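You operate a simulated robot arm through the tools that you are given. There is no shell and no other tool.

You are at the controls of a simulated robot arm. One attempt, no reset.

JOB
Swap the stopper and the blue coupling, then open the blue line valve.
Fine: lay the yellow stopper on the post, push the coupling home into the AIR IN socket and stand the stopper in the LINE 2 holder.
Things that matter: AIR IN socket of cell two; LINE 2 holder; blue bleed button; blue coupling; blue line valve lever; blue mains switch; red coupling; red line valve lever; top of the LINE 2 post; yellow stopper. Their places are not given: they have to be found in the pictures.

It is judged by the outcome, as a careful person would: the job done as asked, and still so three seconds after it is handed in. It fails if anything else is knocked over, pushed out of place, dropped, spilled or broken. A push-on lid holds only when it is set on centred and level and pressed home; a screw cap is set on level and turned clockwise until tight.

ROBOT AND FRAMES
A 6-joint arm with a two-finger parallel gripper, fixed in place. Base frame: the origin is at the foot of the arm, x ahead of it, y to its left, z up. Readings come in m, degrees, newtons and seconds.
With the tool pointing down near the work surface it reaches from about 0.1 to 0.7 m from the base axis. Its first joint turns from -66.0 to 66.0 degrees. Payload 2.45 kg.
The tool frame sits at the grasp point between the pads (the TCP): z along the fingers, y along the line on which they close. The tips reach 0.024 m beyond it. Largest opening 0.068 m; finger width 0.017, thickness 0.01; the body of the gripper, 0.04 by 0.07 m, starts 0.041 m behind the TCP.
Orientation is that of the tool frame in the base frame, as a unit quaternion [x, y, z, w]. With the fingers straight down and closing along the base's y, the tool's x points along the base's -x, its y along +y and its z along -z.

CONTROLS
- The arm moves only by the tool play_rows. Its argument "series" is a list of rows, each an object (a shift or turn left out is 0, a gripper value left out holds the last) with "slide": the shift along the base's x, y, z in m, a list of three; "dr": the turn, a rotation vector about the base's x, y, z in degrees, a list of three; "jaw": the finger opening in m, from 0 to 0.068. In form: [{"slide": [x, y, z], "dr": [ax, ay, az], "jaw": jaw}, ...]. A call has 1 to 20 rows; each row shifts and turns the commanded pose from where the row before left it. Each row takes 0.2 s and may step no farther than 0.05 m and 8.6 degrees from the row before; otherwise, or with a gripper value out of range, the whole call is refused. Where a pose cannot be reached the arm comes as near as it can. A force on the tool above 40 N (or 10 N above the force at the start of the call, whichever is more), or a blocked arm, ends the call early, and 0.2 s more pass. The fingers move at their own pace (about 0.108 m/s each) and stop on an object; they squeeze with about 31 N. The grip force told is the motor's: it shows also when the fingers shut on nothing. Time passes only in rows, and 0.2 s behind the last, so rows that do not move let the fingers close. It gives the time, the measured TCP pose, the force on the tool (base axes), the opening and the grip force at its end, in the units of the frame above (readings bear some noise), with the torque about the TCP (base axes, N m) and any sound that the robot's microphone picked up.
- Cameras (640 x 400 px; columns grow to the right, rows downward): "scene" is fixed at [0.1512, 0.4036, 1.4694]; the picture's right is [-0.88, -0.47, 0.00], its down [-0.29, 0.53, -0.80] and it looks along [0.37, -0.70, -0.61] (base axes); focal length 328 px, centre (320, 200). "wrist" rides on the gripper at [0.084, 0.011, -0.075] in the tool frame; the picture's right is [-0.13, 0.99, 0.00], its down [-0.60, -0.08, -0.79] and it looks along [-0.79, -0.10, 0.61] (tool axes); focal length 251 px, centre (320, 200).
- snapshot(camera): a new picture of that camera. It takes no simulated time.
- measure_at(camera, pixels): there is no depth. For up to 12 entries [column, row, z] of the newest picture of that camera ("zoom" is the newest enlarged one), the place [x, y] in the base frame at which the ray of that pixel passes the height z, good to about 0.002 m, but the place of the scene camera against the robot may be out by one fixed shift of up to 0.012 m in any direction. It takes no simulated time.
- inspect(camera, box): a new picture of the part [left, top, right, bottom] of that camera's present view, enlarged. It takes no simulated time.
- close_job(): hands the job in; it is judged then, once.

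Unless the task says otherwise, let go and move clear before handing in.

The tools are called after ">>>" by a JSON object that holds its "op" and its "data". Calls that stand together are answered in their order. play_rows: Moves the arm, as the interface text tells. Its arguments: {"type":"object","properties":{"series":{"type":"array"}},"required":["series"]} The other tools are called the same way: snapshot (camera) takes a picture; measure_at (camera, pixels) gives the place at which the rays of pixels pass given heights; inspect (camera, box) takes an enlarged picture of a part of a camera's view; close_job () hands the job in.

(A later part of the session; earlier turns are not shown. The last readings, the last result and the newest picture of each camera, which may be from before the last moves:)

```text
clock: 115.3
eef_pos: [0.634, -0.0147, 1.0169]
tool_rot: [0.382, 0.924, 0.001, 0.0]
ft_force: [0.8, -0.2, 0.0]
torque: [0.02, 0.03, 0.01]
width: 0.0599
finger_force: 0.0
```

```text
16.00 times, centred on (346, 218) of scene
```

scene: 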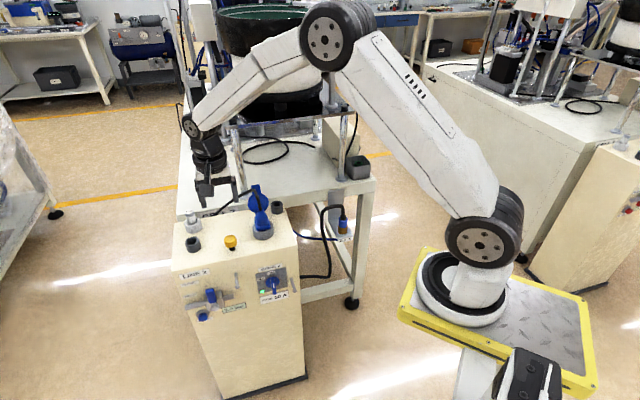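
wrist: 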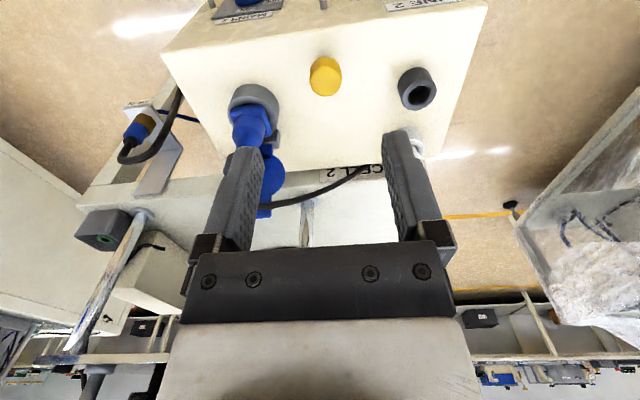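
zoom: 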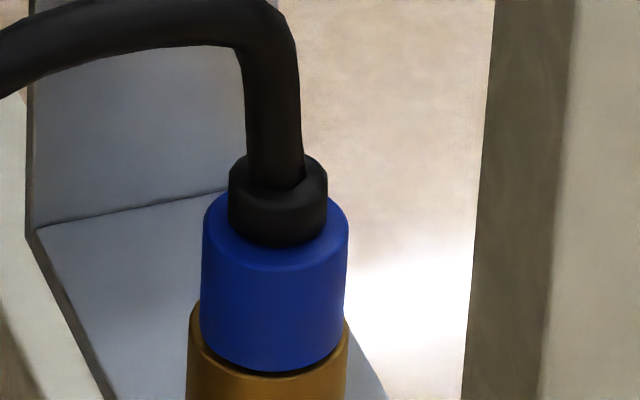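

The coupling is still upright. Before gripping the stopper, I'll test whether the vertical tool can reach over the empty LINE 2 holder at about (0.761, 0.002).

>>> {"op": "play_rows", "data": {"series": [{"slide": [0.042, 0.0056, -0.015]}, {"slide": [0.042, 0.0056, -0.02]}, {"slide": [0.042, 0.0056, -0.02]}, {}]}}

>>> {"op": "snapshot", "data": {"camera": "wrist"}}

>>> {"op": "snapshot", "data": {"camera": "scene"}}

```text
clock: 116.3
eef_pos: [0.7609, 0.0009, 0.9611]
tool_rot: [0.382, 0.924, 0.0, 0.0]
ft_force: [0.2, -0.8, 0.1]
torque: [-0.05, -0.03, -0.02]
width: 0.06
finger_force: 0.1
```

```text
taken
```

wrist: 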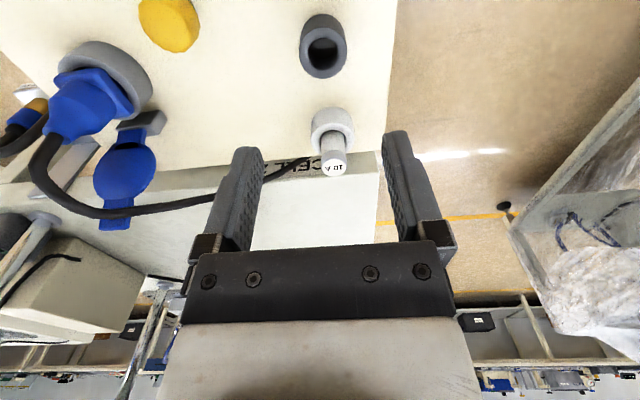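

```text
taken
```

scene: 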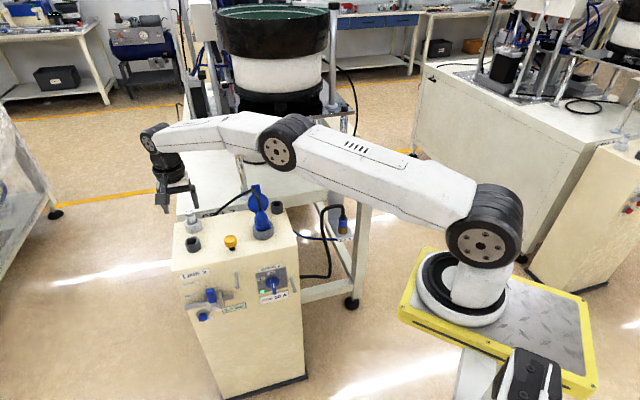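

Reachable. I'll enlarge the ring to measure its centre, and also test reach lower down.

>>> {"op": "inspect", "data": {"camera": "wrist", "box": [272, 0, 400, 80]}}

>>> {"op": "play_rows", "data": {"series": [{"slide": [0, 0, -0.03]}, {"slide": [0, 0, -0.03]}, {"slide": [0, 0, -0.02]}, {}]}}

>>> {"op": "snapshot", "data": {"camera": "wrist"}}

>>> {"op": "inspect", "data": {"camera": "wrist", "box": [256, 70, 384, 150]}}

>>> {"op": "inspect", "data": {"camera": "scene", "box": [150, 200, 246, 260]}}

```text
5.00 times, centred on (336, 40) of wrist
```

zoom: 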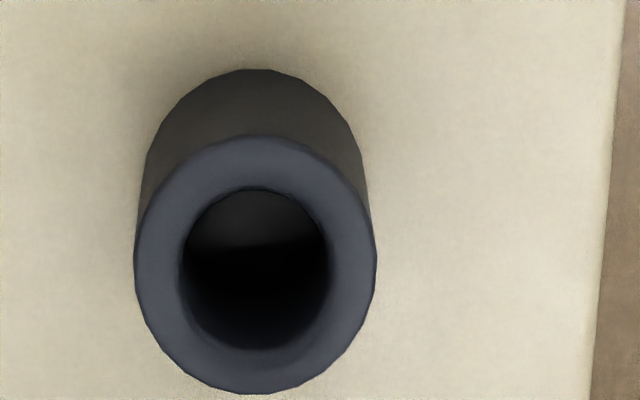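

```text
clock: 117.3
eef_pos: [0.7609, 0.0002, 0.8801]
tool_rot: [0.382, 0.924, 0.001, 0.001]
ft_force: [-0.2, 0.2, -1.2]
torque: [0.01, 0.03, 0.0]
width: 0.0601
finger_force: 0.1
```

```text
taken
```

wrist: 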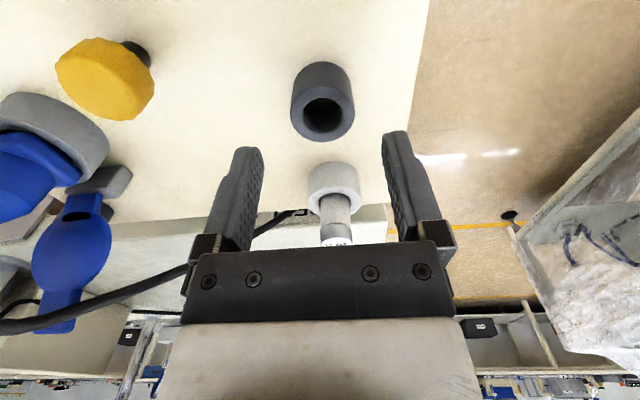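

```text
5.00 times, centred on (320, 110) of wrist
```

zoom: 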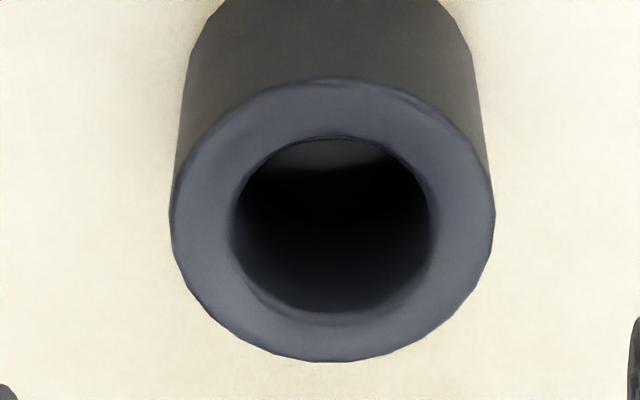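

```text
6.67 times, centred on (198, 230) of scene
```

zoom: 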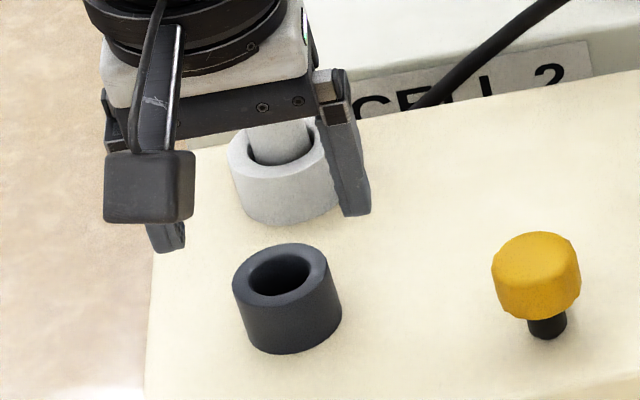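

The ring centre measures about (0.7606, 0.0024), consistent with before, and the vertical tool reaches it. Now back up and over to the stopper at (0.6643,-0.0438).

>>> {"op": "play_rows", "data": {"series": [{"slide": [0, 0, 0.04]}, {"slide": [0, 0, 0.04]}, {"slide": [-0.0322, -0.0147, 0]}, {"slide": [-0.0322, -0.0147, 0]}, {"slide": [-0.0322, -0.0146, 0]}, {"slide": [0, 0, -0.03]}, {"slide": [0, 0, -0.03]}, {}]}}

>>> {"op": "snapshot", "data": {"camera": "wrist"}}

>>> {"op": "inspect", "data": {"camera": "wrist", "box": [256, 80, 384, 160]}}

```text
clock: 119.1
eef_pos: [0.6663, -0.0454, 0.9004]
tool_rot: [0.382, 0.924, -0.001, 0.001]
ft_force: [-1.3, -0.5, 0.0]
torque: [-0.05, -0.04, -0.03]
width: 0.0598
finger_force: 0.0
```

```text
taken
```

wrist: 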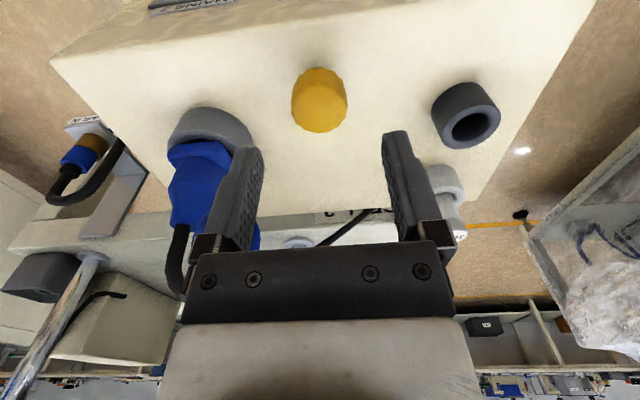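

```text
5.00 times, centred on (320, 120) of wrist
```

zoom: 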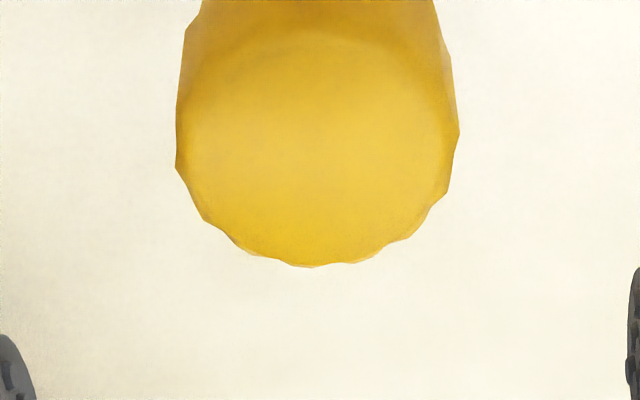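

The stopper's top is at (319.4,109.6), exactly where the tool axis should meet it. I'll lower to the earlier grip height and close.

>>> {"op": "play_rows", "data": {"series": [{"slide": [0, 0, -0.02]}, {"slide": [0, 0, -0.018]}, {"slide": [0, 0, -0.01]}, {}, {"jaw": 0.04}, {"jaw": 0.02}, {"jaw": 0.02}, {}]}}

>>> {"op": "inspect", "data": {"camera": "wrist", "box": [240, 60, 400, 180]}}

>>> {"op": "inspect", "data": {"camera": "scene", "box": [206, 220, 254, 250]}}

```text
clock: 120.9
eef_pos: [0.6664, -0.0451, 0.8513]
tool_rot: [0.382, 0.924, 0.001, 0.001]
ft_force: [-0.4, -0.3, 0.5]
torque: [0.03, 0.0, 0.0]
width: 0.032
finger_force: 31.2
```

```text
3.33 times, centred on (320, 120) of wrist
```

zoom: 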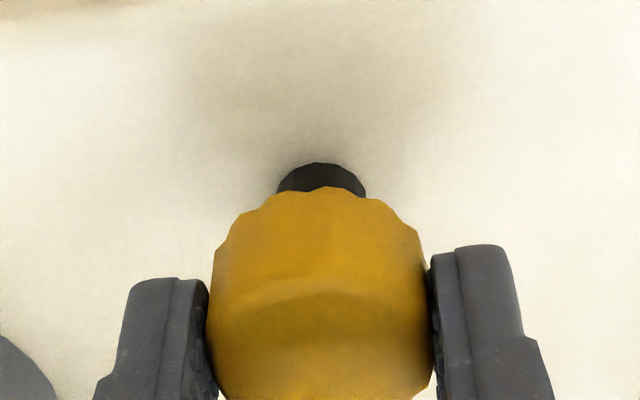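

```text
13.33 times, centred on (230, 235) of scene
```

zoom: 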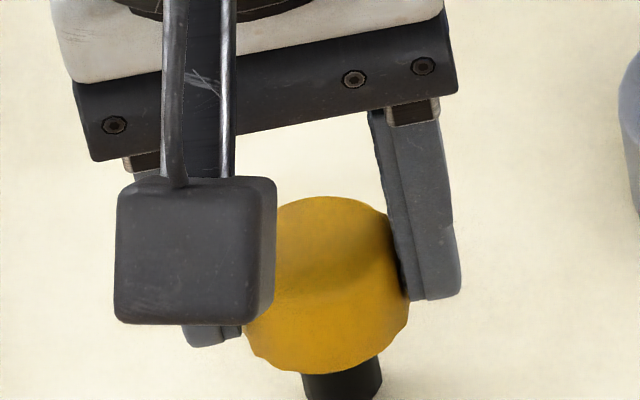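

Gripped at 32 mm. I'll lift it gently, carry it over the LINE 2 holder and stop above for a check.

>>> {"op": "play_rows", "data": {"series": [{"slide": [0, 0, 0.01]}, {"slide": [0, 0, 0.025]}, {"slide": [0, 0, 0.03]}, {"slide": [0, 0, 0.03]}, {"slide": [0, 0, 0.015]}, {"slide": [0.0241, 0.01155, 0]}, {"slide": [0.0241, 0.01155, 0]}, {"slide": [0.0241, 0.01155, 0]}, {"slide": [0.0241, 0.01155, 0]}, {"slide": [0, 0, -0.02]}, {"slide": [0, 0, -0.02]}, {"slide": [0, 0, -0.02]}, {}]}}

>>> {"op": "snapshot", "data": {"camera": "wrist"}}

>>> {"op": "inspect", "data": {"camera": "wrist", "box": [256, 60, 384, 160]}}

>>> {"op": "inspect", "data": {"camera": "scene", "box": [166, 225, 214, 255]}}

```text
clock: 123.7
eef_pos: [0.7622, 0.0019, 0.9015]
tool_rot: [0.382, 0.924, 0.001, 0.001]
ft_force: [-0.3, -0.6, 0.3]
torque: [0.01, 0.0, 0.03]
width: 0.0323
finger_force: 31.0
```

```text
taken
```

wrist: 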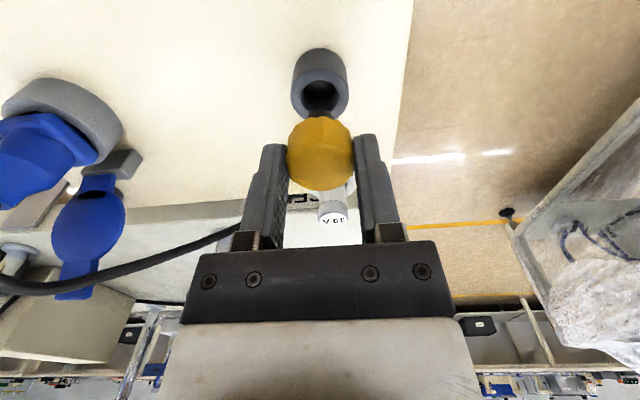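

```text
4.00 times, centred on (320, 110) of wrist
```

zoom: 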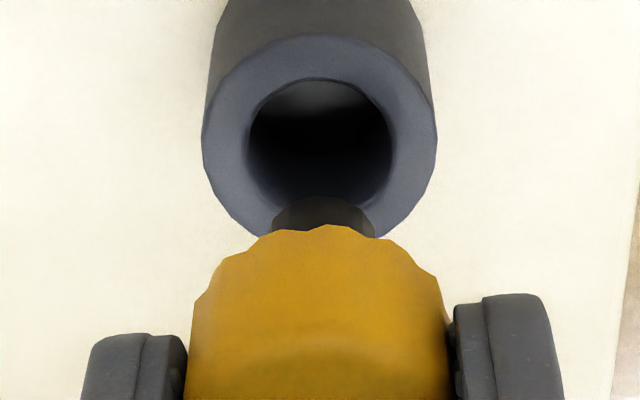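

```text
13.33 times, centred on (190, 240) of scene
```

zoom: 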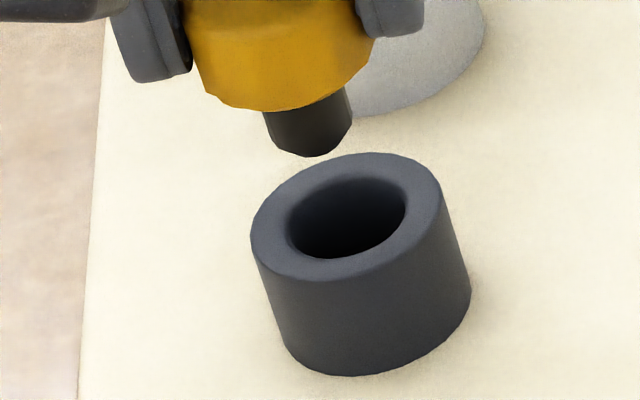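

The plug is nearly over the hole; both views suggest shifting about 2 mm back and half a millimetre left. I'll correct, lower until the plug is at the rim, and check.

>>> {"op": "play_rows", "data": {"series": [{"slide": [-0.0019, 0.0009, 0]}, {"slide": [0, 0, -0.01]}, {"slide": [0, 0, -0.008]}, {}]}}

>>> {"op": "inspect", "data": {"camera": "wrist", "box": [256, 70, 384, 170]}}

>>> {"op": "inspect", "data": {"camera": "scene", "box": [166, 225, 214, 255]}}

```text
clock: 124.7
eef_pos: [0.758, 0.0042, 0.8846]
tool_rot: [0.381, 0.925, 0.001, 0.001]
ft_force: [-0.1, 0.4, -0.2]
torque: [0.02, 0.03, -0.01]
width: 0.0321
finger_force: 30.7
```

```text
4.00 times, centred on (320, 120) of wrist
```

zoom: 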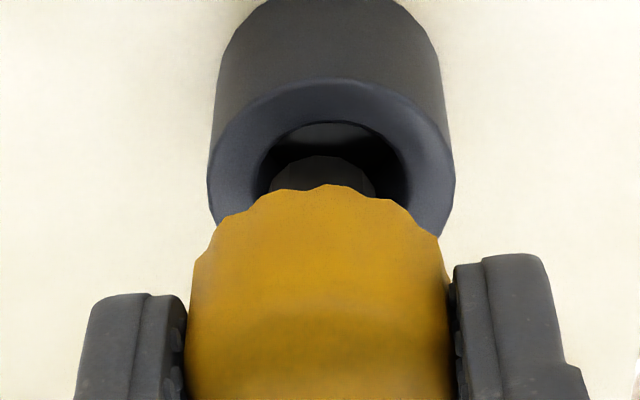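

```text
13.33 times, centred on (190, 240) of scene
```

zoom: 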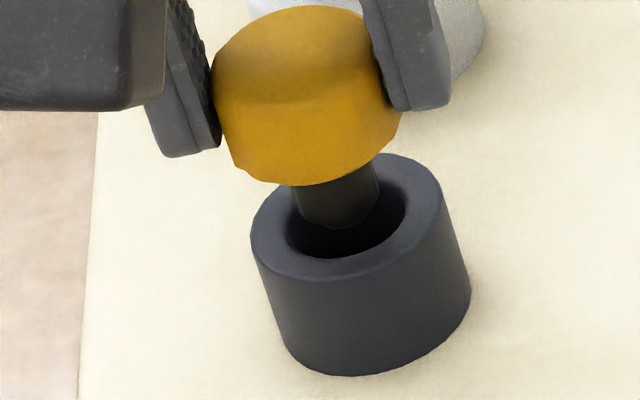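

The plug is entering the hole, with offsets of a millimetre or less against a 4 mm clearance. I'll lower it to the seat in steps with force checks.

>>> {"op": "play_rows", "data": {"series": [{"slide": [0.0003, 0.0003, -0.005]}, {"slide": [0, 0, -0.005]}, {}]}}

>>> {"op": "play_rows", "data": {"series": [{"slide": [0, 0, -0.005]}, {"slide": [0, 0, -0.003]}, {}]}}

>>> {"op": "inspect", "data": {"camera": "wrist", "box": [240, 60, 400, 180]}}

>>> {"op": "inspect", "data": {"camera": "scene", "box": [166, 225, 214, 255]}}

```text
clock: 125.5
eef_pos: [0.7587, 0.0038, 0.8737]
tool_rot: [0.383, 0.924, 0.0, 0.001]
ft_force: [0.8, 0.3, -1.3]
torque: [-0.01, -0.02, 0.03]
width: 0.0319
finger_force: 31.9
```

```text
clock: 126.3
eef_pos: [0.7598, 0.0041, 0.8661]
tool_rot: [0.382, 0.924, 0.001, 0.0]
ft_force: [-1.0, 0.0, 0.2]
torque: [0.03, 0.0, 0.03]
width: 0.0318
finger_force: 31.3
```

```text
3.33 times, centred on (320, 120) of wrist
```

zoom: 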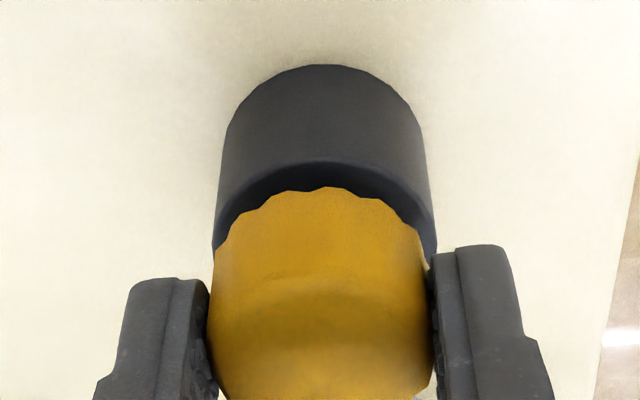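

```text
13.33 times, centred on (190, 240) of scene
```

zoom: 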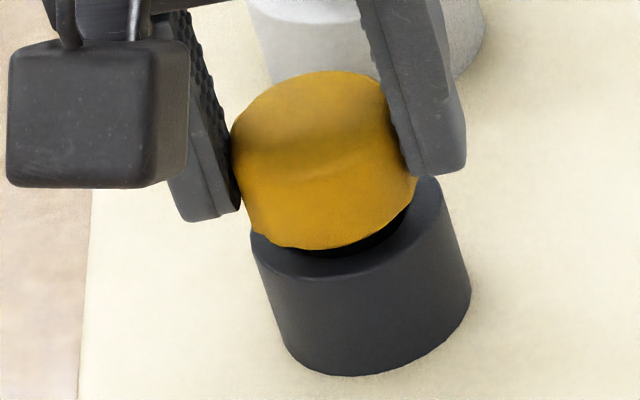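

Well centred, about 6–8 mm to go. Continuing down.

>>> {"op": "play_rows", "data": {"series": [{"slide": [0, 0, -0.002]}, {"slide": [0, 0, -0.002]}, {}]}}

>>> {"op": "play_rows", "data": {"series": [{"slide": [0, 0, -0.0015]}, {"slide": [0, 0, -0.0015]}, {}]}}

>>> {"op": "play_rows", "data": {"series": [{"slide": [0, 0, -0.001]}, {"slide": [0, 0, -0.001]}, {}]}}

```text
clock: 127.1
eef_pos: [0.7615, 0.005, 0.8621]
tool_rot: [0.382, 0.924, 0.001, 0.001]
ft_force: [0.7, 0.2, -0.3]
torque: [-0.03, 0.04, 0.01]
width: 0.032
finger_force: 31.4
```

```text
clock: 127.9
eef_pos: [0.761, 0.0037, 0.8596]
tool_rot: [0.382, 0.924, 0.001, 0.0]
ft_force: [0.3, 0.8, 2.3]
torque: [-0.06, 0.03, 0.0]
width: 0.0322
finger_force: 30.6
```

```text
clock: 128.7
eef_pos: [0.7603, 0.0037, 0.8604]
tool_rot: [0.382, 0.924, 0.002, 0.003]
ft_force: [-3.7, -0.1, 19.6]
torque: [0.05, 0.1, 0.0]
width: 0.032
finger_force: 30.7
```

Contact at 19.6 N, z≈0.860. I'll check the seat before letting go.

>>> {"op": "inspect", "data": {"camera": "wrist", "box": [256, 80, 384, 160]}}

>>> {"op": "inspect", "data": {"camera": "scene", "box": [166, 225, 214, 255]}}

```text
5.00 times, centred on (320, 120) of wrist
```

zoom: 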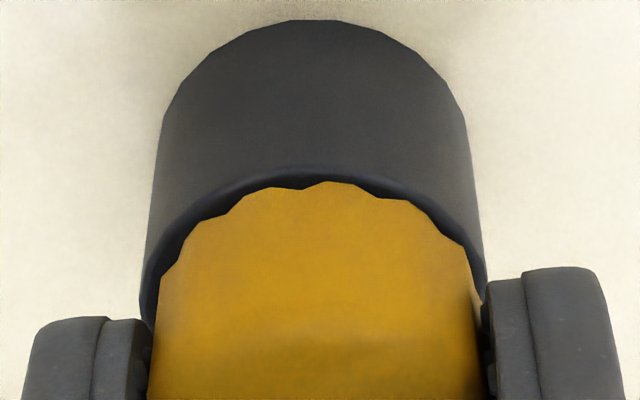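

```text
13.33 times, centred on (190, 240) of scene
```

zoom: 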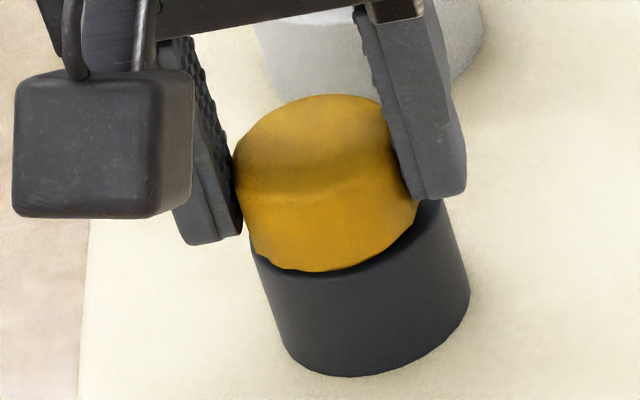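

The cap sits on the ring, centred. I'll ease the load and open the fingers.

>>> {"op": "play_rows", "data": {"series": [{"slide": [0, 0, 0.0015]}, {}, {"jaw": 0.036}, {"jaw": 0.045}, {"jaw": 0.058}, {}]}}

>>> {"op": "inspect", "data": {"camera": "wrist", "box": [240, 60, 400, 180]}}

>>> {"op": "inspect", "data": {"camera": "scene", "box": [166, 225, 214, 255]}}

```text
clock: 130.1
eef_pos: [0.7602, 0.005, 0.8582]
tool_rot: [0.382, 0.924, 0.001, 0.0]
ft_force: [0.2, 0.6, 0.1]
torque: [-0.03, 0.01, 0.0]
width: 0.0578
finger_force: 0.0
```

```text
3.33 times, centred on (320, 120) of wrist
```

zoom: 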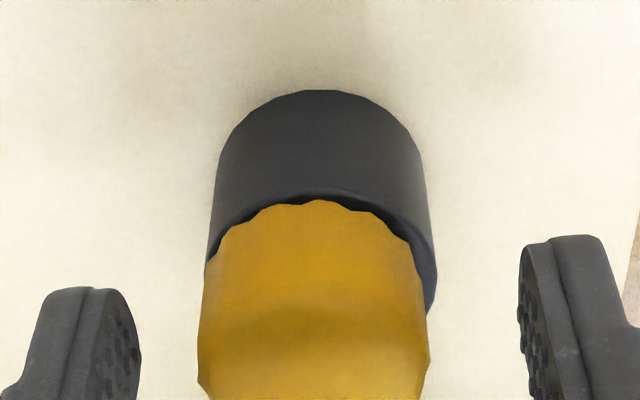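

```text
13.33 times, centred on (190, 240) of scene
```

zoom: 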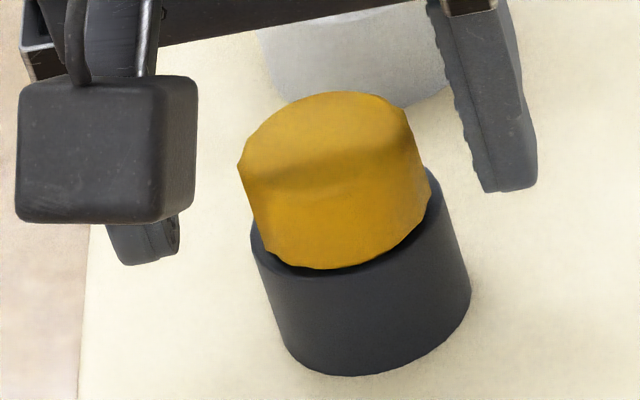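

The stopper stands in the holder. I'll rise straight up and look at it free.

>>> {"op": "play_rows", "data": {"series": [{"slide": [0, 0, 0.015]}, {"slide": [0, 0, 0.03]}, {"slide": [0, 0, 0.03]}, {}]}}

>>> {"op": "inspect", "data": {"camera": "wrist", "box": [256, 0, 384, 100]}}

>>> {"op": "inspect", "data": {"camera": "scene", "box": [166, 225, 214, 255]}}

```text
clock: 131.1
eef_pos: [0.762, 0.0045, 0.9351]
tool_rot: [0.381, 0.924, 0.001, 0.002]
ft_force: [0.4, 0.6, 0.3]
torque: [0.02, -0.01, 0.02]
width: 0.0582
finger_force: 0.0
```

```text
4.00 times, centred on (320, 50) of wrist
```

zoom: 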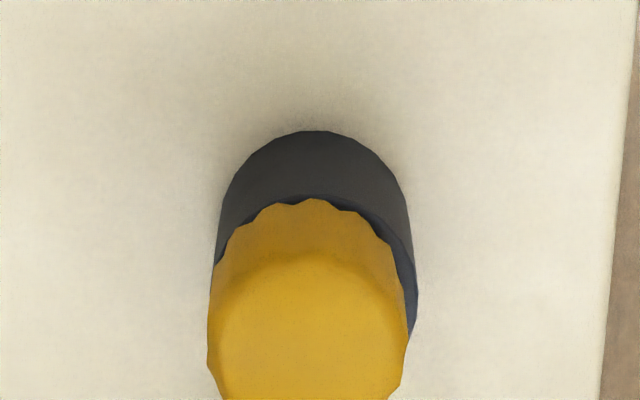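

```text
13.33 times, centred on (190, 240) of scene
```

zoom: 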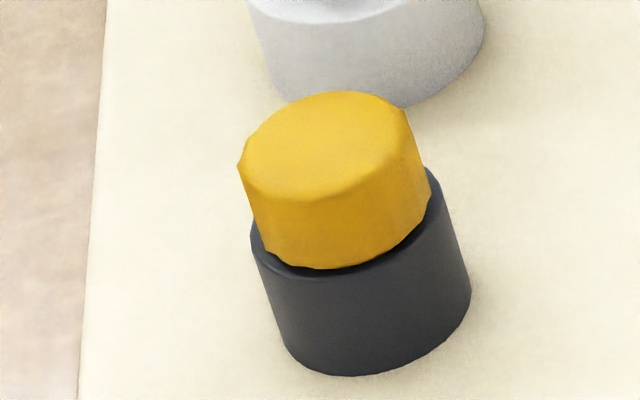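

The stopper stands upright and flush in the LINE 2 holder. Now the valve: I'll measure the lever and hub in the scene view, and check that the coupling is still seated.

>>> {"op": "inspect", "data": {"camera": "scene", "box": [180, 265, 260, 325]}}

>>> {"op": "measure_at", "data": {"camera": "scene", "pixels": [[215, 308, 0.68], [215, 308, 0.7], [215, 308, 0.72], [210, 291, 0.7], [210, 291, 0.72], [210, 291, 0.74], [210, 291, 0.76], [237.5, 286.7, 0.72], [237.5, 286.7, 0.74]]}}

>>> {"op": "inspect", "data": {"camera": "scene", "box": [326, 205, 366, 230]}}

```text
6.67 times, centred on (220, 295) of scene
```

zoom: 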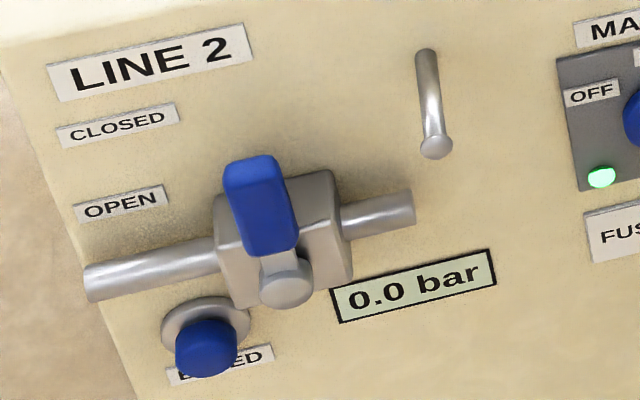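

```text
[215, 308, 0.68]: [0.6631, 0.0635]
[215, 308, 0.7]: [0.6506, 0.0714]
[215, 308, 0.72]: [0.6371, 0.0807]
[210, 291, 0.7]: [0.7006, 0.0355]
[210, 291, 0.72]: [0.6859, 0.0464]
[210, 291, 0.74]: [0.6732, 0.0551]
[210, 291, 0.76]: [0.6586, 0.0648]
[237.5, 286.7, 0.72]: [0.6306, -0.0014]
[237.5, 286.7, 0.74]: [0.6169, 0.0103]
```

```text
16.00 times, centred on (346, 218) of scene
```

zoom: 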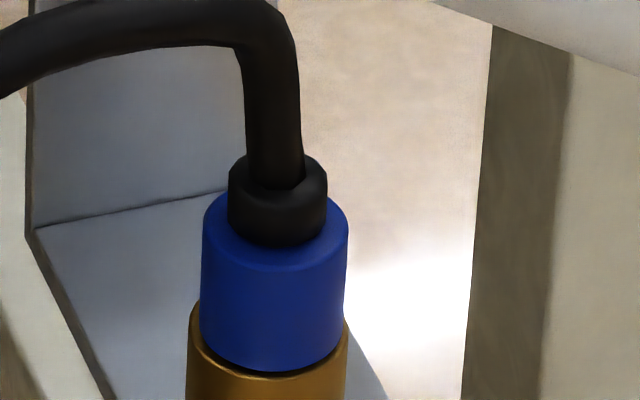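

The lever stands vertical above its hub, roughly at (0.663, 0.057), from z≈0.67 to 0.75, about 4 cm out from the front panel. I'll back away in front of the cabinet, tilting 40°, and lower for a level look at the valve.

>>> {"op": "play_rows", "data": {"series": [{"slide": [-0.028, 0.028, 0.01]}, {"slide": [-0.033, 0.0233, 0], "dr": [-4.714, -4.714, 0]}, {"slide": [-0.033, 0.0233, 0], "dr": [-4.714, -4.714, 0]}, {"slide": [-0.033, 0.0233, 0], "dr": [-4.714, -4.714, 0]}, {"slide": [-0.033, 0.0233, 0], "dr": [-4.714, -4.714, 0]}, {"slide": [-0.033, 0.0133, -0.02], "dr": [-4.714, -4.714, 0]}, {"slide": [0, 0, -0.035], "dr": [-4.714, -4.714, 0]}, {"slide": [0, 0, -0.04]}, {"slide": [0, 0, -0.04]}, {"slide": [0, 0, -0.04]}, {"slide": [0, 0, -0.03]}, {}]}}

>>> {"op": "snapshot", "data": {"camera": "wrist"}}

>>> {"op": "snapshot", "data": {"camera": "scene"}}

```text
clock: 133.7
eef_pos: [0.5659, 0.1391, 0.7368]
tool_rot: [0.359, 0.868, -0.13, 0.317]
ft_force: [-0.2, 0.2, -0.3]
torque: [0.0, -0.02, -0.01]
width: 0.0579
finger_force: 0.0
```

```text
taken
```

wrist: 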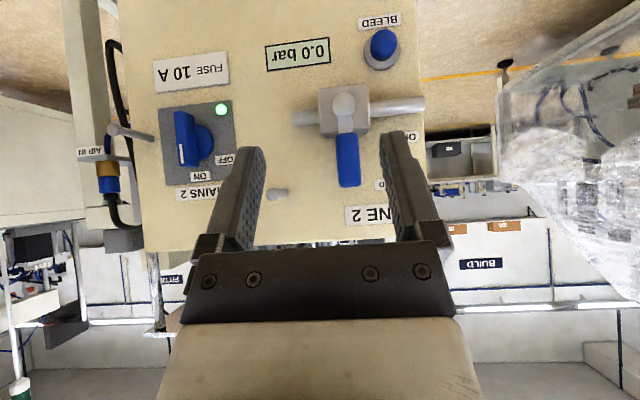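

```text
taken
```

scene: 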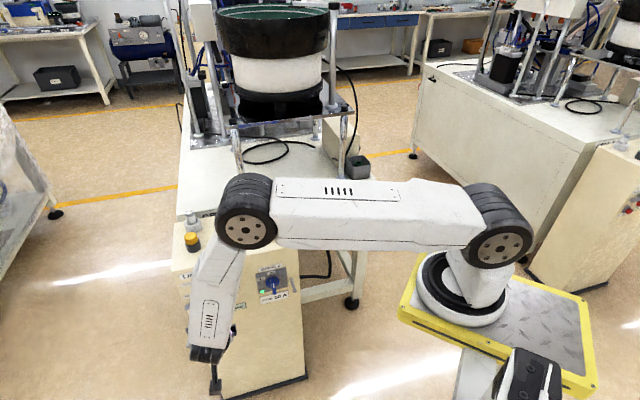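

A clear (upside-down) level view: hub at (344,105), lever grip from (343,135) to (349,187), bleed button well away at (382,47). I'll enlarge it.

>>> {"op": "inspect", "data": {"camera": "wrist", "box": [280, 30, 440, 130]}}

>>> {"op": "inspect", "data": {"camera": "wrist", "box": [280, 100, 440, 200]}}

>>> {"op": "inspect", "data": {"camera": "scene", "box": [600, 180, 640, 210]}}

```text
4.00 times, centred on (360, 80) of wrist
```

zoom: 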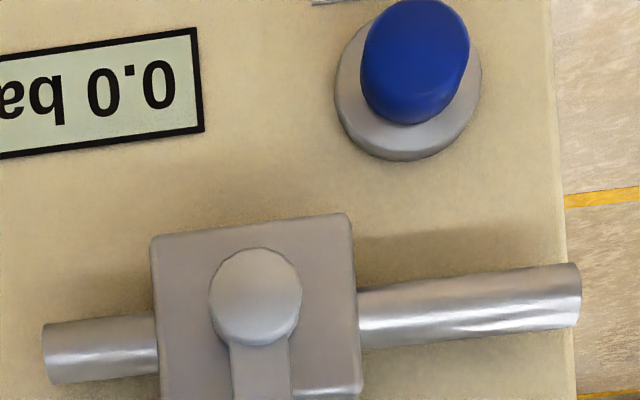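

```text
4.00 times, centred on (360, 150) of wrist
```

zoom: 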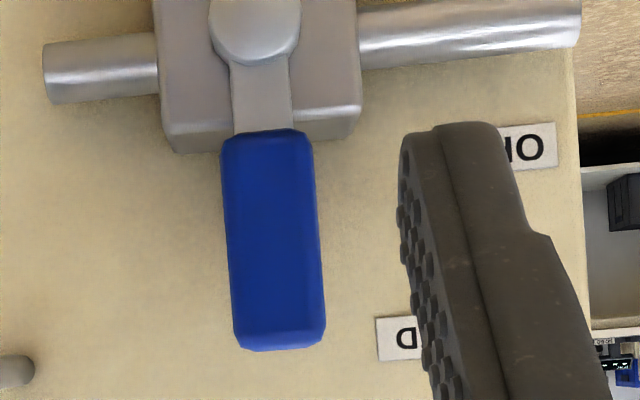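

```text
13.33 times, centred on (620, 195) of scene
```

zoom: 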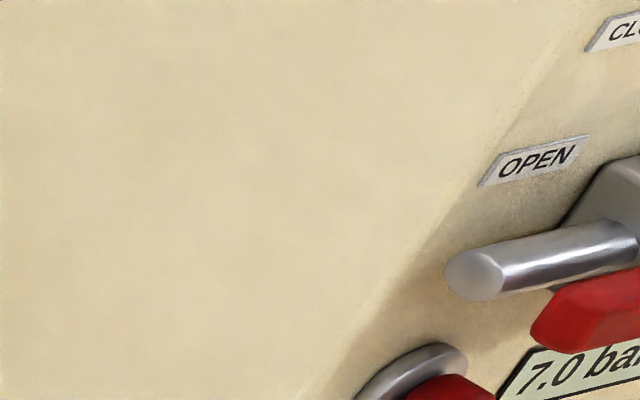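

The lever grip is about 22 mm wide and 77 mm from hub to tip, pointing up (closed); OPEN means swinging it to the panel's left (image right), like the red one. I'll lower 5 cm to get its depth by parallax.

>>> {"op": "play_rows", "data": {"series": [{"slide": [0, 0, -0.025]}, {"slide": [0, 0, -0.025]}, {}]}}

>>> {"op": "snapshot", "data": {"camera": "wrist"}}

>>> {"op": "inspect", "data": {"camera": "wrist", "box": [280, 80, 440, 180]}}

>>> {"op": "inspect", "data": {"camera": "wrist", "box": [280, 150, 440, 250]}}

```text
clock: 134.5
eef_pos: [0.5669, 0.1389, 0.6876]
tool_rot: [0.359, 0.869, -0.13, 0.316]
ft_force: [-0.9, 0.3, 1.0]
torque: [0.0, 0.02, 0.03]
width: 0.0583
finger_force: 0.2
```

```text
taken
```

wrist: 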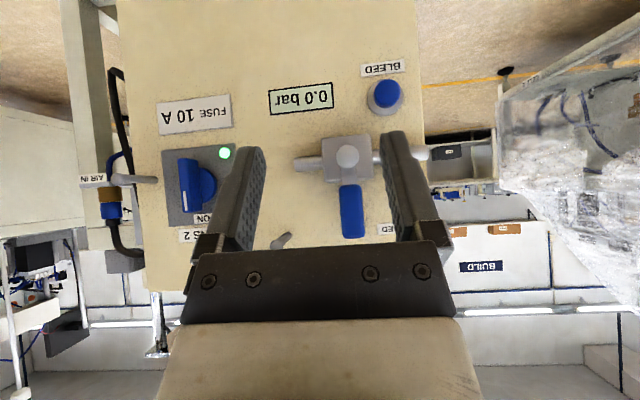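

```text
4.00 times, centred on (360, 130) of wrist
```

zoom: 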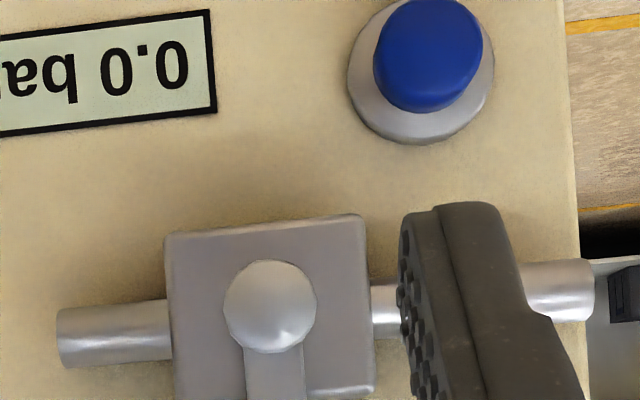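

```text
4.00 times, centred on (360, 200) of wrist
```

zoom: 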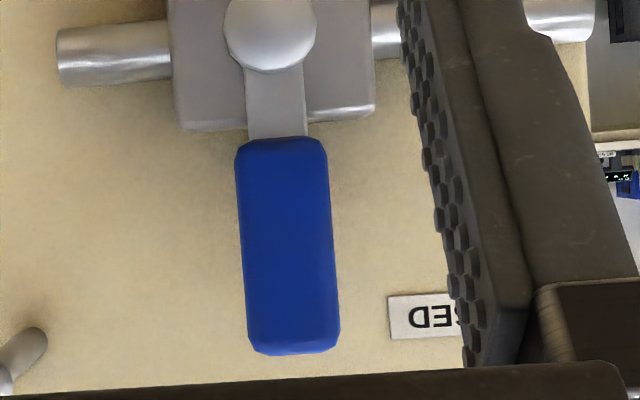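

By parallax the lever front is at h≈0.434 m along the approach direction, l≈0.515, hub z≈0.662, tip z≈0.740. I'll close the fingers to make a pusher and line up beside the lever on its right-hand side, short of the panel.

>>> {"op": "play_rows", "data": {"series": [{"jaw": 0.0}, {"slide": [0.0108, -0.016, 0.016], "jaw": 0.0}, {"slide": [0.0108, -0.016, 0.016]}, {"slide": [0.0109, -0.0161, 0.016]}, {}]}}

>>> {"op": "snapshot", "data": {"camera": "wrist"}}

>>> {"op": "inspect", "data": {"camera": "wrist", "box": [240, 50, 400, 250]}}

```text
clock: 135.7
eef_pos: [0.5997, 0.0911, 0.7377]
tool_rot: [0.359, 0.868, -0.13, 0.316]
ft_force: [-0.3, -0.1, -0.9]
torque: [0.0, -0.01, 0.04]
width: 0.0
finger_force: 23.4
```

```text
taken
```

wrist: 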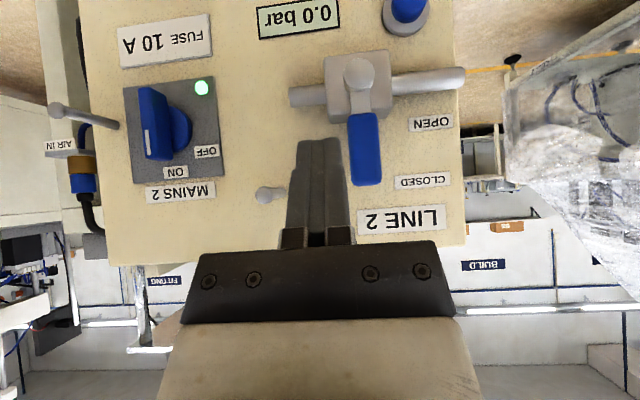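

```text
2.00 times, centred on (320, 150) of wrist
```

zoom: 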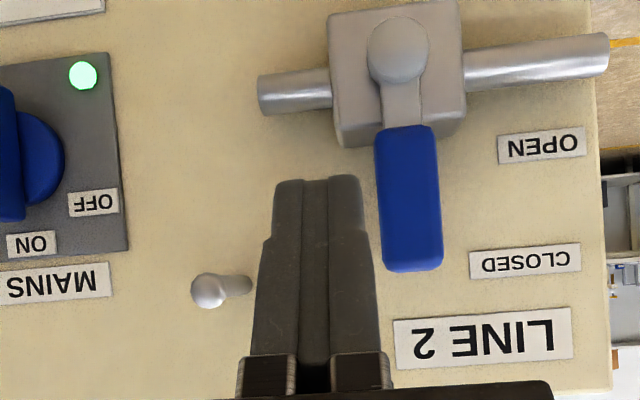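

The closed fingers are beside the lever on its right-hand side (image left), and nothing else is in the way. I'll advance to put the fingertips alongside the lever.

>>> {"op": "play_rows", "data": {"series": [{"slide": [0.0182, -0.0182, -0.001]}, {"slide": [0.0182, -0.0182, -0.001]}, {"slide": [0.011, -0.011, 0]}, {}]}}

>>> {"op": "snapshot", "data": {"camera": "wrist"}}

>>> {"op": "inspect", "data": {"camera": "wrist", "box": [240, 30, 440, 230]}}

>>> {"op": "inspect", "data": {"camera": "scene", "box": [180, 260, 260, 320]}}

```text
clock: 136.7
eef_pos: [0.6459, 0.0442, 0.7342]
tool_rot: [0.359, 0.868, -0.13, 0.317]
ft_force: [-0.6, 0.6, 0.1]
torque: [-0.02, 0.02, 0.01]
width: 0.0
finger_force: 23.1
```

```text
taken
```

wrist: 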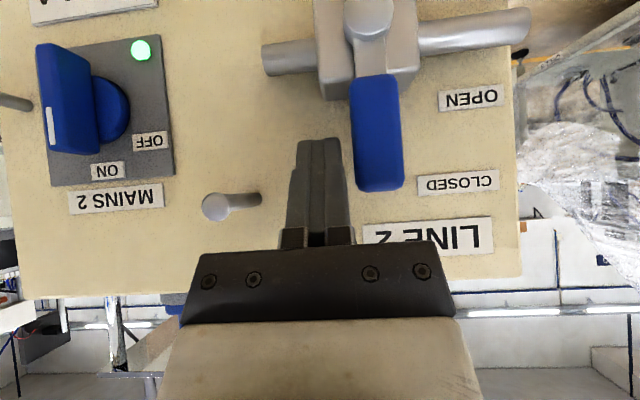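

```text
2.00 times, centred on (340, 130) of wrist
```

zoom: 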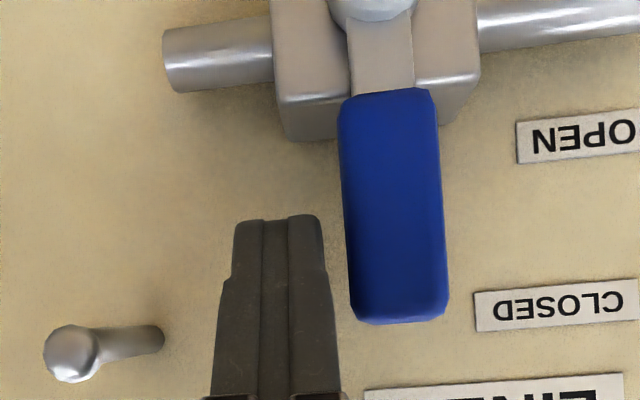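

```text
6.67 times, centred on (220, 290) of scene
```

zoom: 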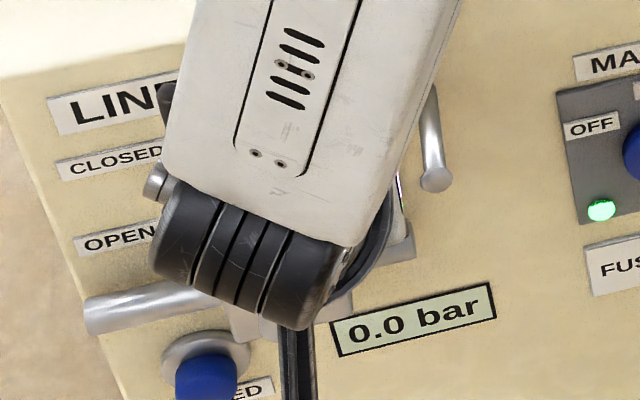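

The fingertip edge is now level with the lever's front, with about 5 mm side clearance. I'll go 10 mm deeper, then start pushing the lever towards OPEN (to the panel's left).

>>> {"op": "play_rows", "data": {"series": [{"slide": [0.0071, -0.0071, 0]}, {"slide": [0.0042, 0.0042, 0.001]}, {"slide": [0.0047, 0.0047, 0.001]}, {}]}}

>>> {"op": "snapshot", "data": {"camera": "wrist"}}

>>> {"op": "inspect", "data": {"camera": "wrist", "box": [240, 10, 440, 210]}}

```text
clock: 137.7
eef_pos: [0.6633, 0.0458, 0.7359]
tool_rot: [0.358, 0.868, -0.131, 0.317]
ft_force: [0.3, -0.3, -0.7]
torque: [-0.01, -0.02, -0.02]
width: 0.0
finger_force: 23.7
```

```text
taken
```

wrist: 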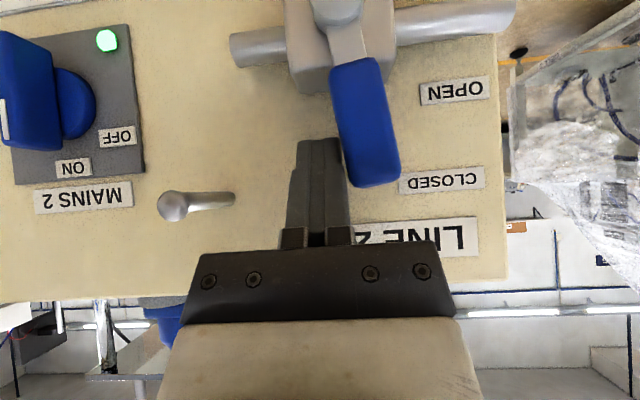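

```text
2.00 times, centred on (340, 110) of wrist
```

zoom: 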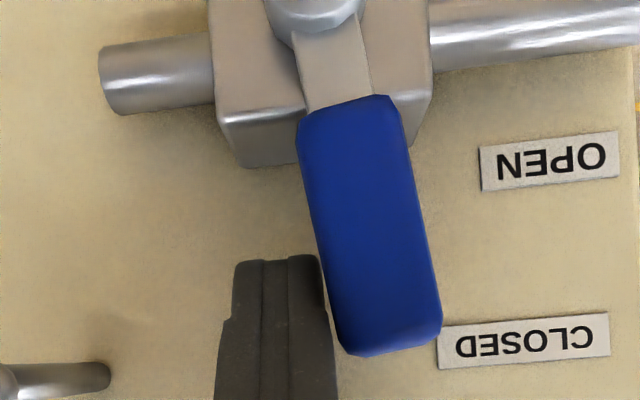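

The lever is swinging easily (about 12° now). I'll continue along its arc to about 45°.

>>> {"op": "play_rows", "data": {"series": [{"slide": [0.0068, 0.0068, 0]}, {"slide": [0.0068, 0.0068, -0.0016]}, {"slide": [0.0086, 0.0086, -0.0057]}, {}]}}

>>> {"op": "snapshot", "data": {"camera": "wrist"}}

>>> {"op": "inspect", "data": {"camera": "scene", "box": [180, 260, 260, 320]}}

```text
clock: 138.7
eef_pos: [0.6846, 0.0673, 0.7307]
tool_rot: [0.359, 0.868, -0.13, 0.318]
ft_force: [3.2, -2.9, 1.4]
torque: [0.0, -0.02, -0.02]
width: 0.0003
finger_force: 23.6
```

```text
taken
```

wrist: 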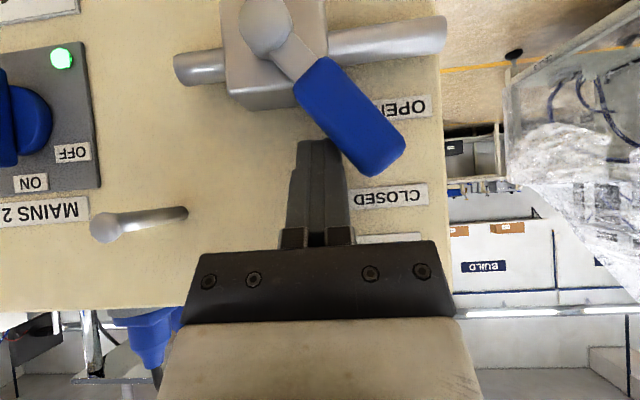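

```text
6.67 times, centred on (220, 290) of scene
```

zoom: 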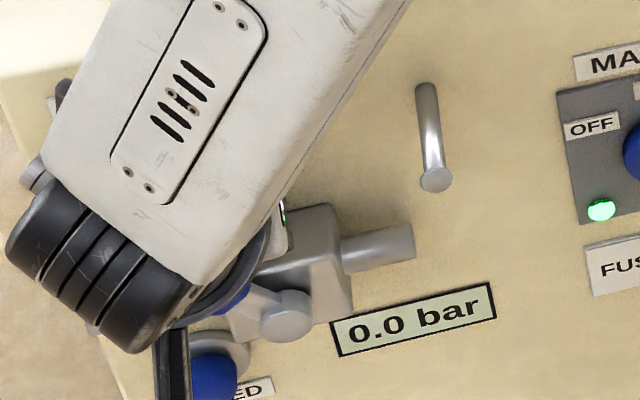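

The lever is at about 50°, with only a few newtons of force. I'll follow the arc further towards the pipe.

>>> {"op": "play_rows", "data": {"series": [{"slide": [0.0071, 0.0071, -0.0088]}, {"slide": [0.0054, 0.0054, -0.0109]}, {}]}}

>>> {"op": "snapshot", "data": {"camera": "wrist"}}

>>> {"op": "inspect", "data": {"camera": "scene", "box": [180, 260, 260, 320]}}

```text
clock: 139.5
eef_pos: [0.6963, 0.0799, 0.7093]
tool_rot: [0.359, 0.868, -0.131, 0.316]
ft_force: [1.0, -0.8, -0.5]
torque: [-0.04, -0.03, -0.01]
width: 0.0
finger_force: 23.2
```

```text
taken
```

wrist: 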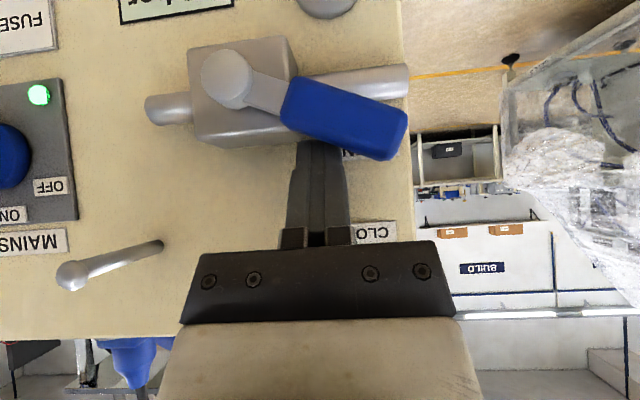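

```text
6.67 times, centred on (220, 290) of scene
```

zoom: 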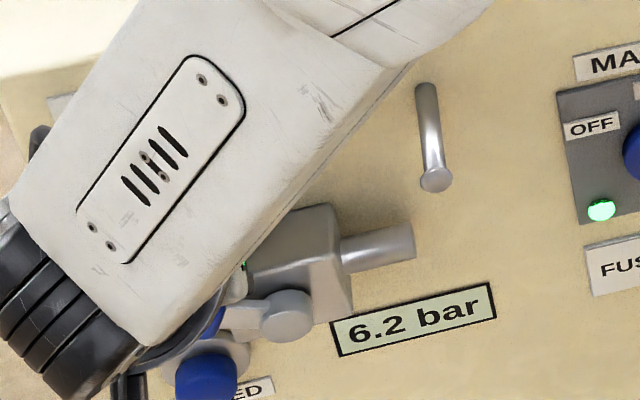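

The pressure already reads 6.2 bar with no hiss, and the lever is at about 72°. I'll finish the swing to horizontal.

>>> {"op": "play_rows", "data": {"series": [{"slide": [0.0035, 0.0035, -0.007]}, {"slide": [0.0012, 0.0012, -0.006]}, {}]}}

>>> {"op": "snapshot", "data": {"camera": "wrist"}}

>>> {"op": "inspect", "data": {"camera": "scene", "box": [180, 260, 260, 320]}}

>>> {"op": "inspect", "data": {"camera": "scene", "box": [326, 205, 366, 230]}}

```text
clock: 140.3
eef_pos: [0.7017, 0.0851, 0.6972]
tool_rot: [0.358, 0.869, -0.131, 0.316]
ft_force: [3.2, -1.6, 0.2]
torque: [-0.01, -0.05, 0.03]
width: 0.0
finger_force: 23.9
```

```text
taken
```

wrist: 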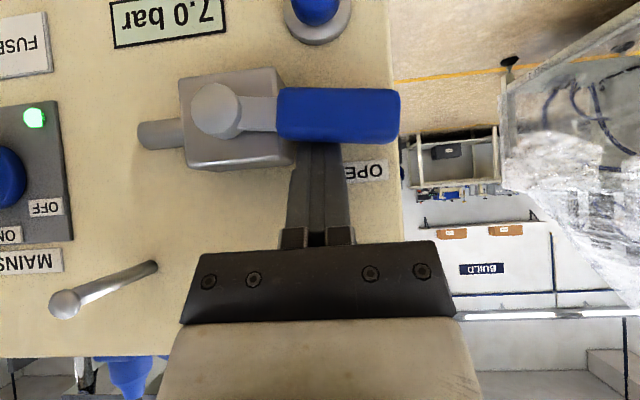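

```text
6.67 times, centred on (220, 290) of scene
```

zoom: 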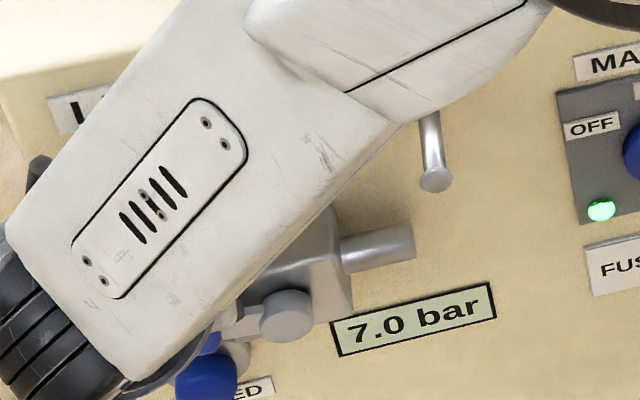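

```text
16.00 times, centred on (346, 218) of scene
```

zoom: 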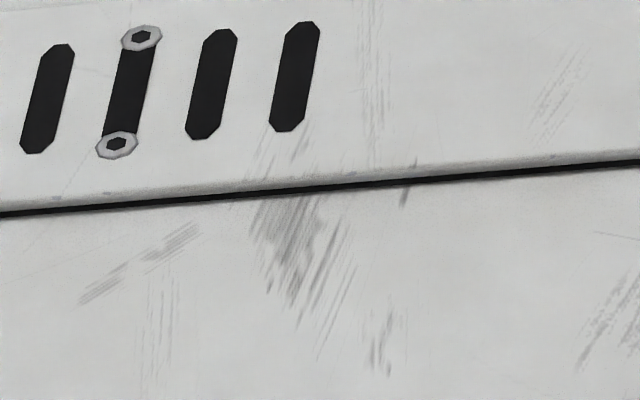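

7.0 bar now. The lever is still about 7° short of lying along the pipe, so I'll push the last bit gently, watching for the stop.

>>> {"op": "play_rows", "data": {"series": [{"slide": [0.0005, 0.0005, -0.003]}, {"slide": [0, 0, -0.002]}, {}]}}

>>> {"op": "play_rows", "data": {"series": [{"slide": [0, 0, -0.0015]}, {}]}}

>>> {"op": "snapshot", "data": {"camera": "wrist"}}

>>> {"op": "inspect", "data": {"camera": "wrist", "box": [120, 0, 440, 200]}}

```text
clock: 141.1
eef_pos: [0.7034, 0.0861, 0.6927]
tool_rot: [0.358, 0.869, -0.13, 0.316]
ft_force: [-0.2, 0.0, 0.2]
torque: [0.02, 0.02, 0.0]
width: 0.0
finger_force: 23.2
```

```text
clock: 141.7
eef_pos: [0.7028, 0.0846, 0.6899]
tool_rot: [0.359, 0.868, -0.131, 0.316]
ft_force: [-0.2, 0.0, 0.8]
torque: [0.02, 0.03, 0.01]
width: 0.0
finger_force: 23.6
```

```text
taken
```

wrist: 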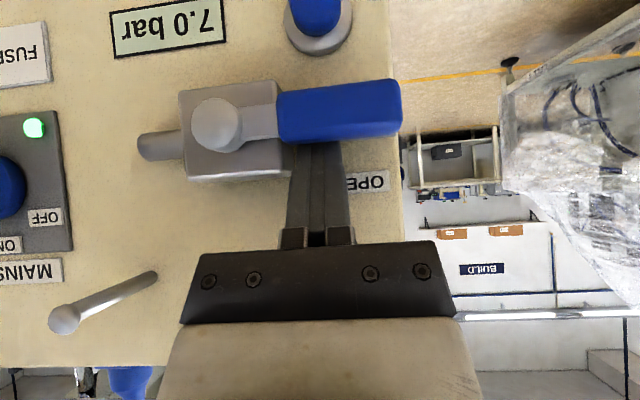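

```text
2.00 times, centred on (280, 100) of wrist
```

zoom: 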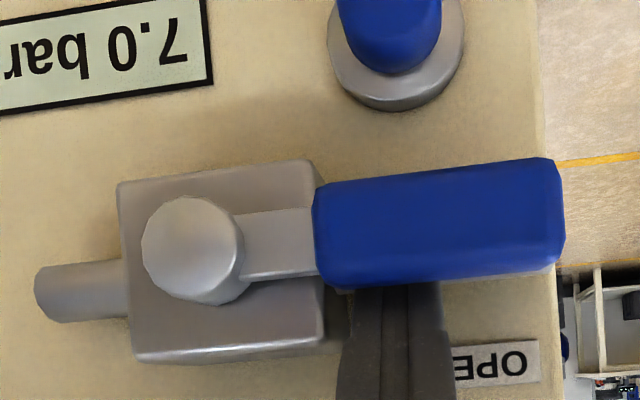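

The lever now lies parallel to the pipe with the display at 7.0 bar. I'll lift off it slightly and back straight away from the panel.

>>> {"op": "play_rows", "data": {"series": [{"slide": [0, 0, 0.005]}, {"slide": [-0.01, 0.01, 0.005]}, {"slide": [-0.02, 0.02, 0.005]}, {"slide": [-0.028, 0.028, 0.005]}, {"slide": [-0.03, 0.03, 0.01]}, {"slide": [-0.03, 0.03, 0.02]}, {}]}}

>>> {"op": "snapshot", "data": {"camera": "wrist"}}

>>> {"op": "snapshot", "data": {"camera": "scene"}}

```text
clock: 143.3
eef_pos: [0.5845, 0.2032, 0.7386]
tool_rot: [0.36, 0.868, -0.13, 0.316]
ft_force: [-0.3, 0.7, -0.1]
torque: [0.05, -0.04, -0.02]
width: 0.0
finger_force: 23.8
```

```text
taken
```

wrist: 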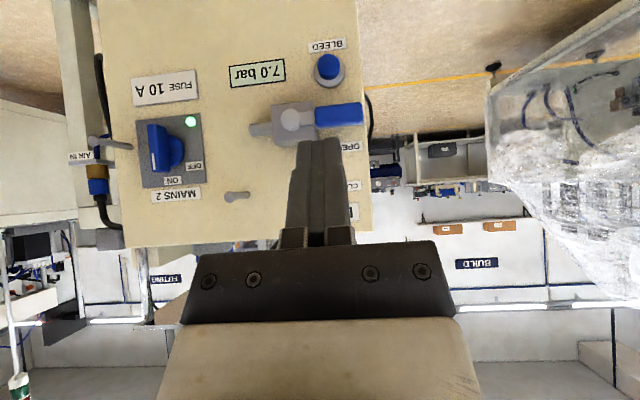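

```text
taken
```

scene: 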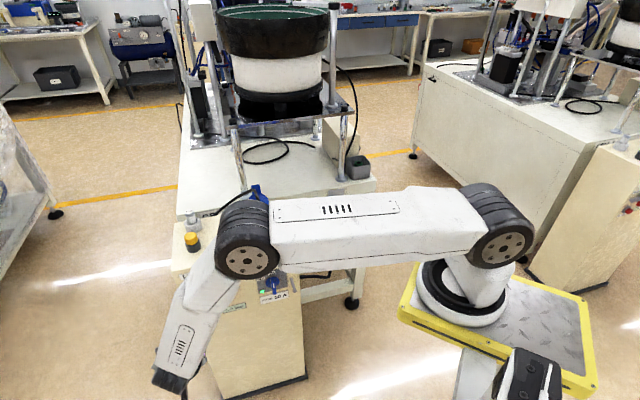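

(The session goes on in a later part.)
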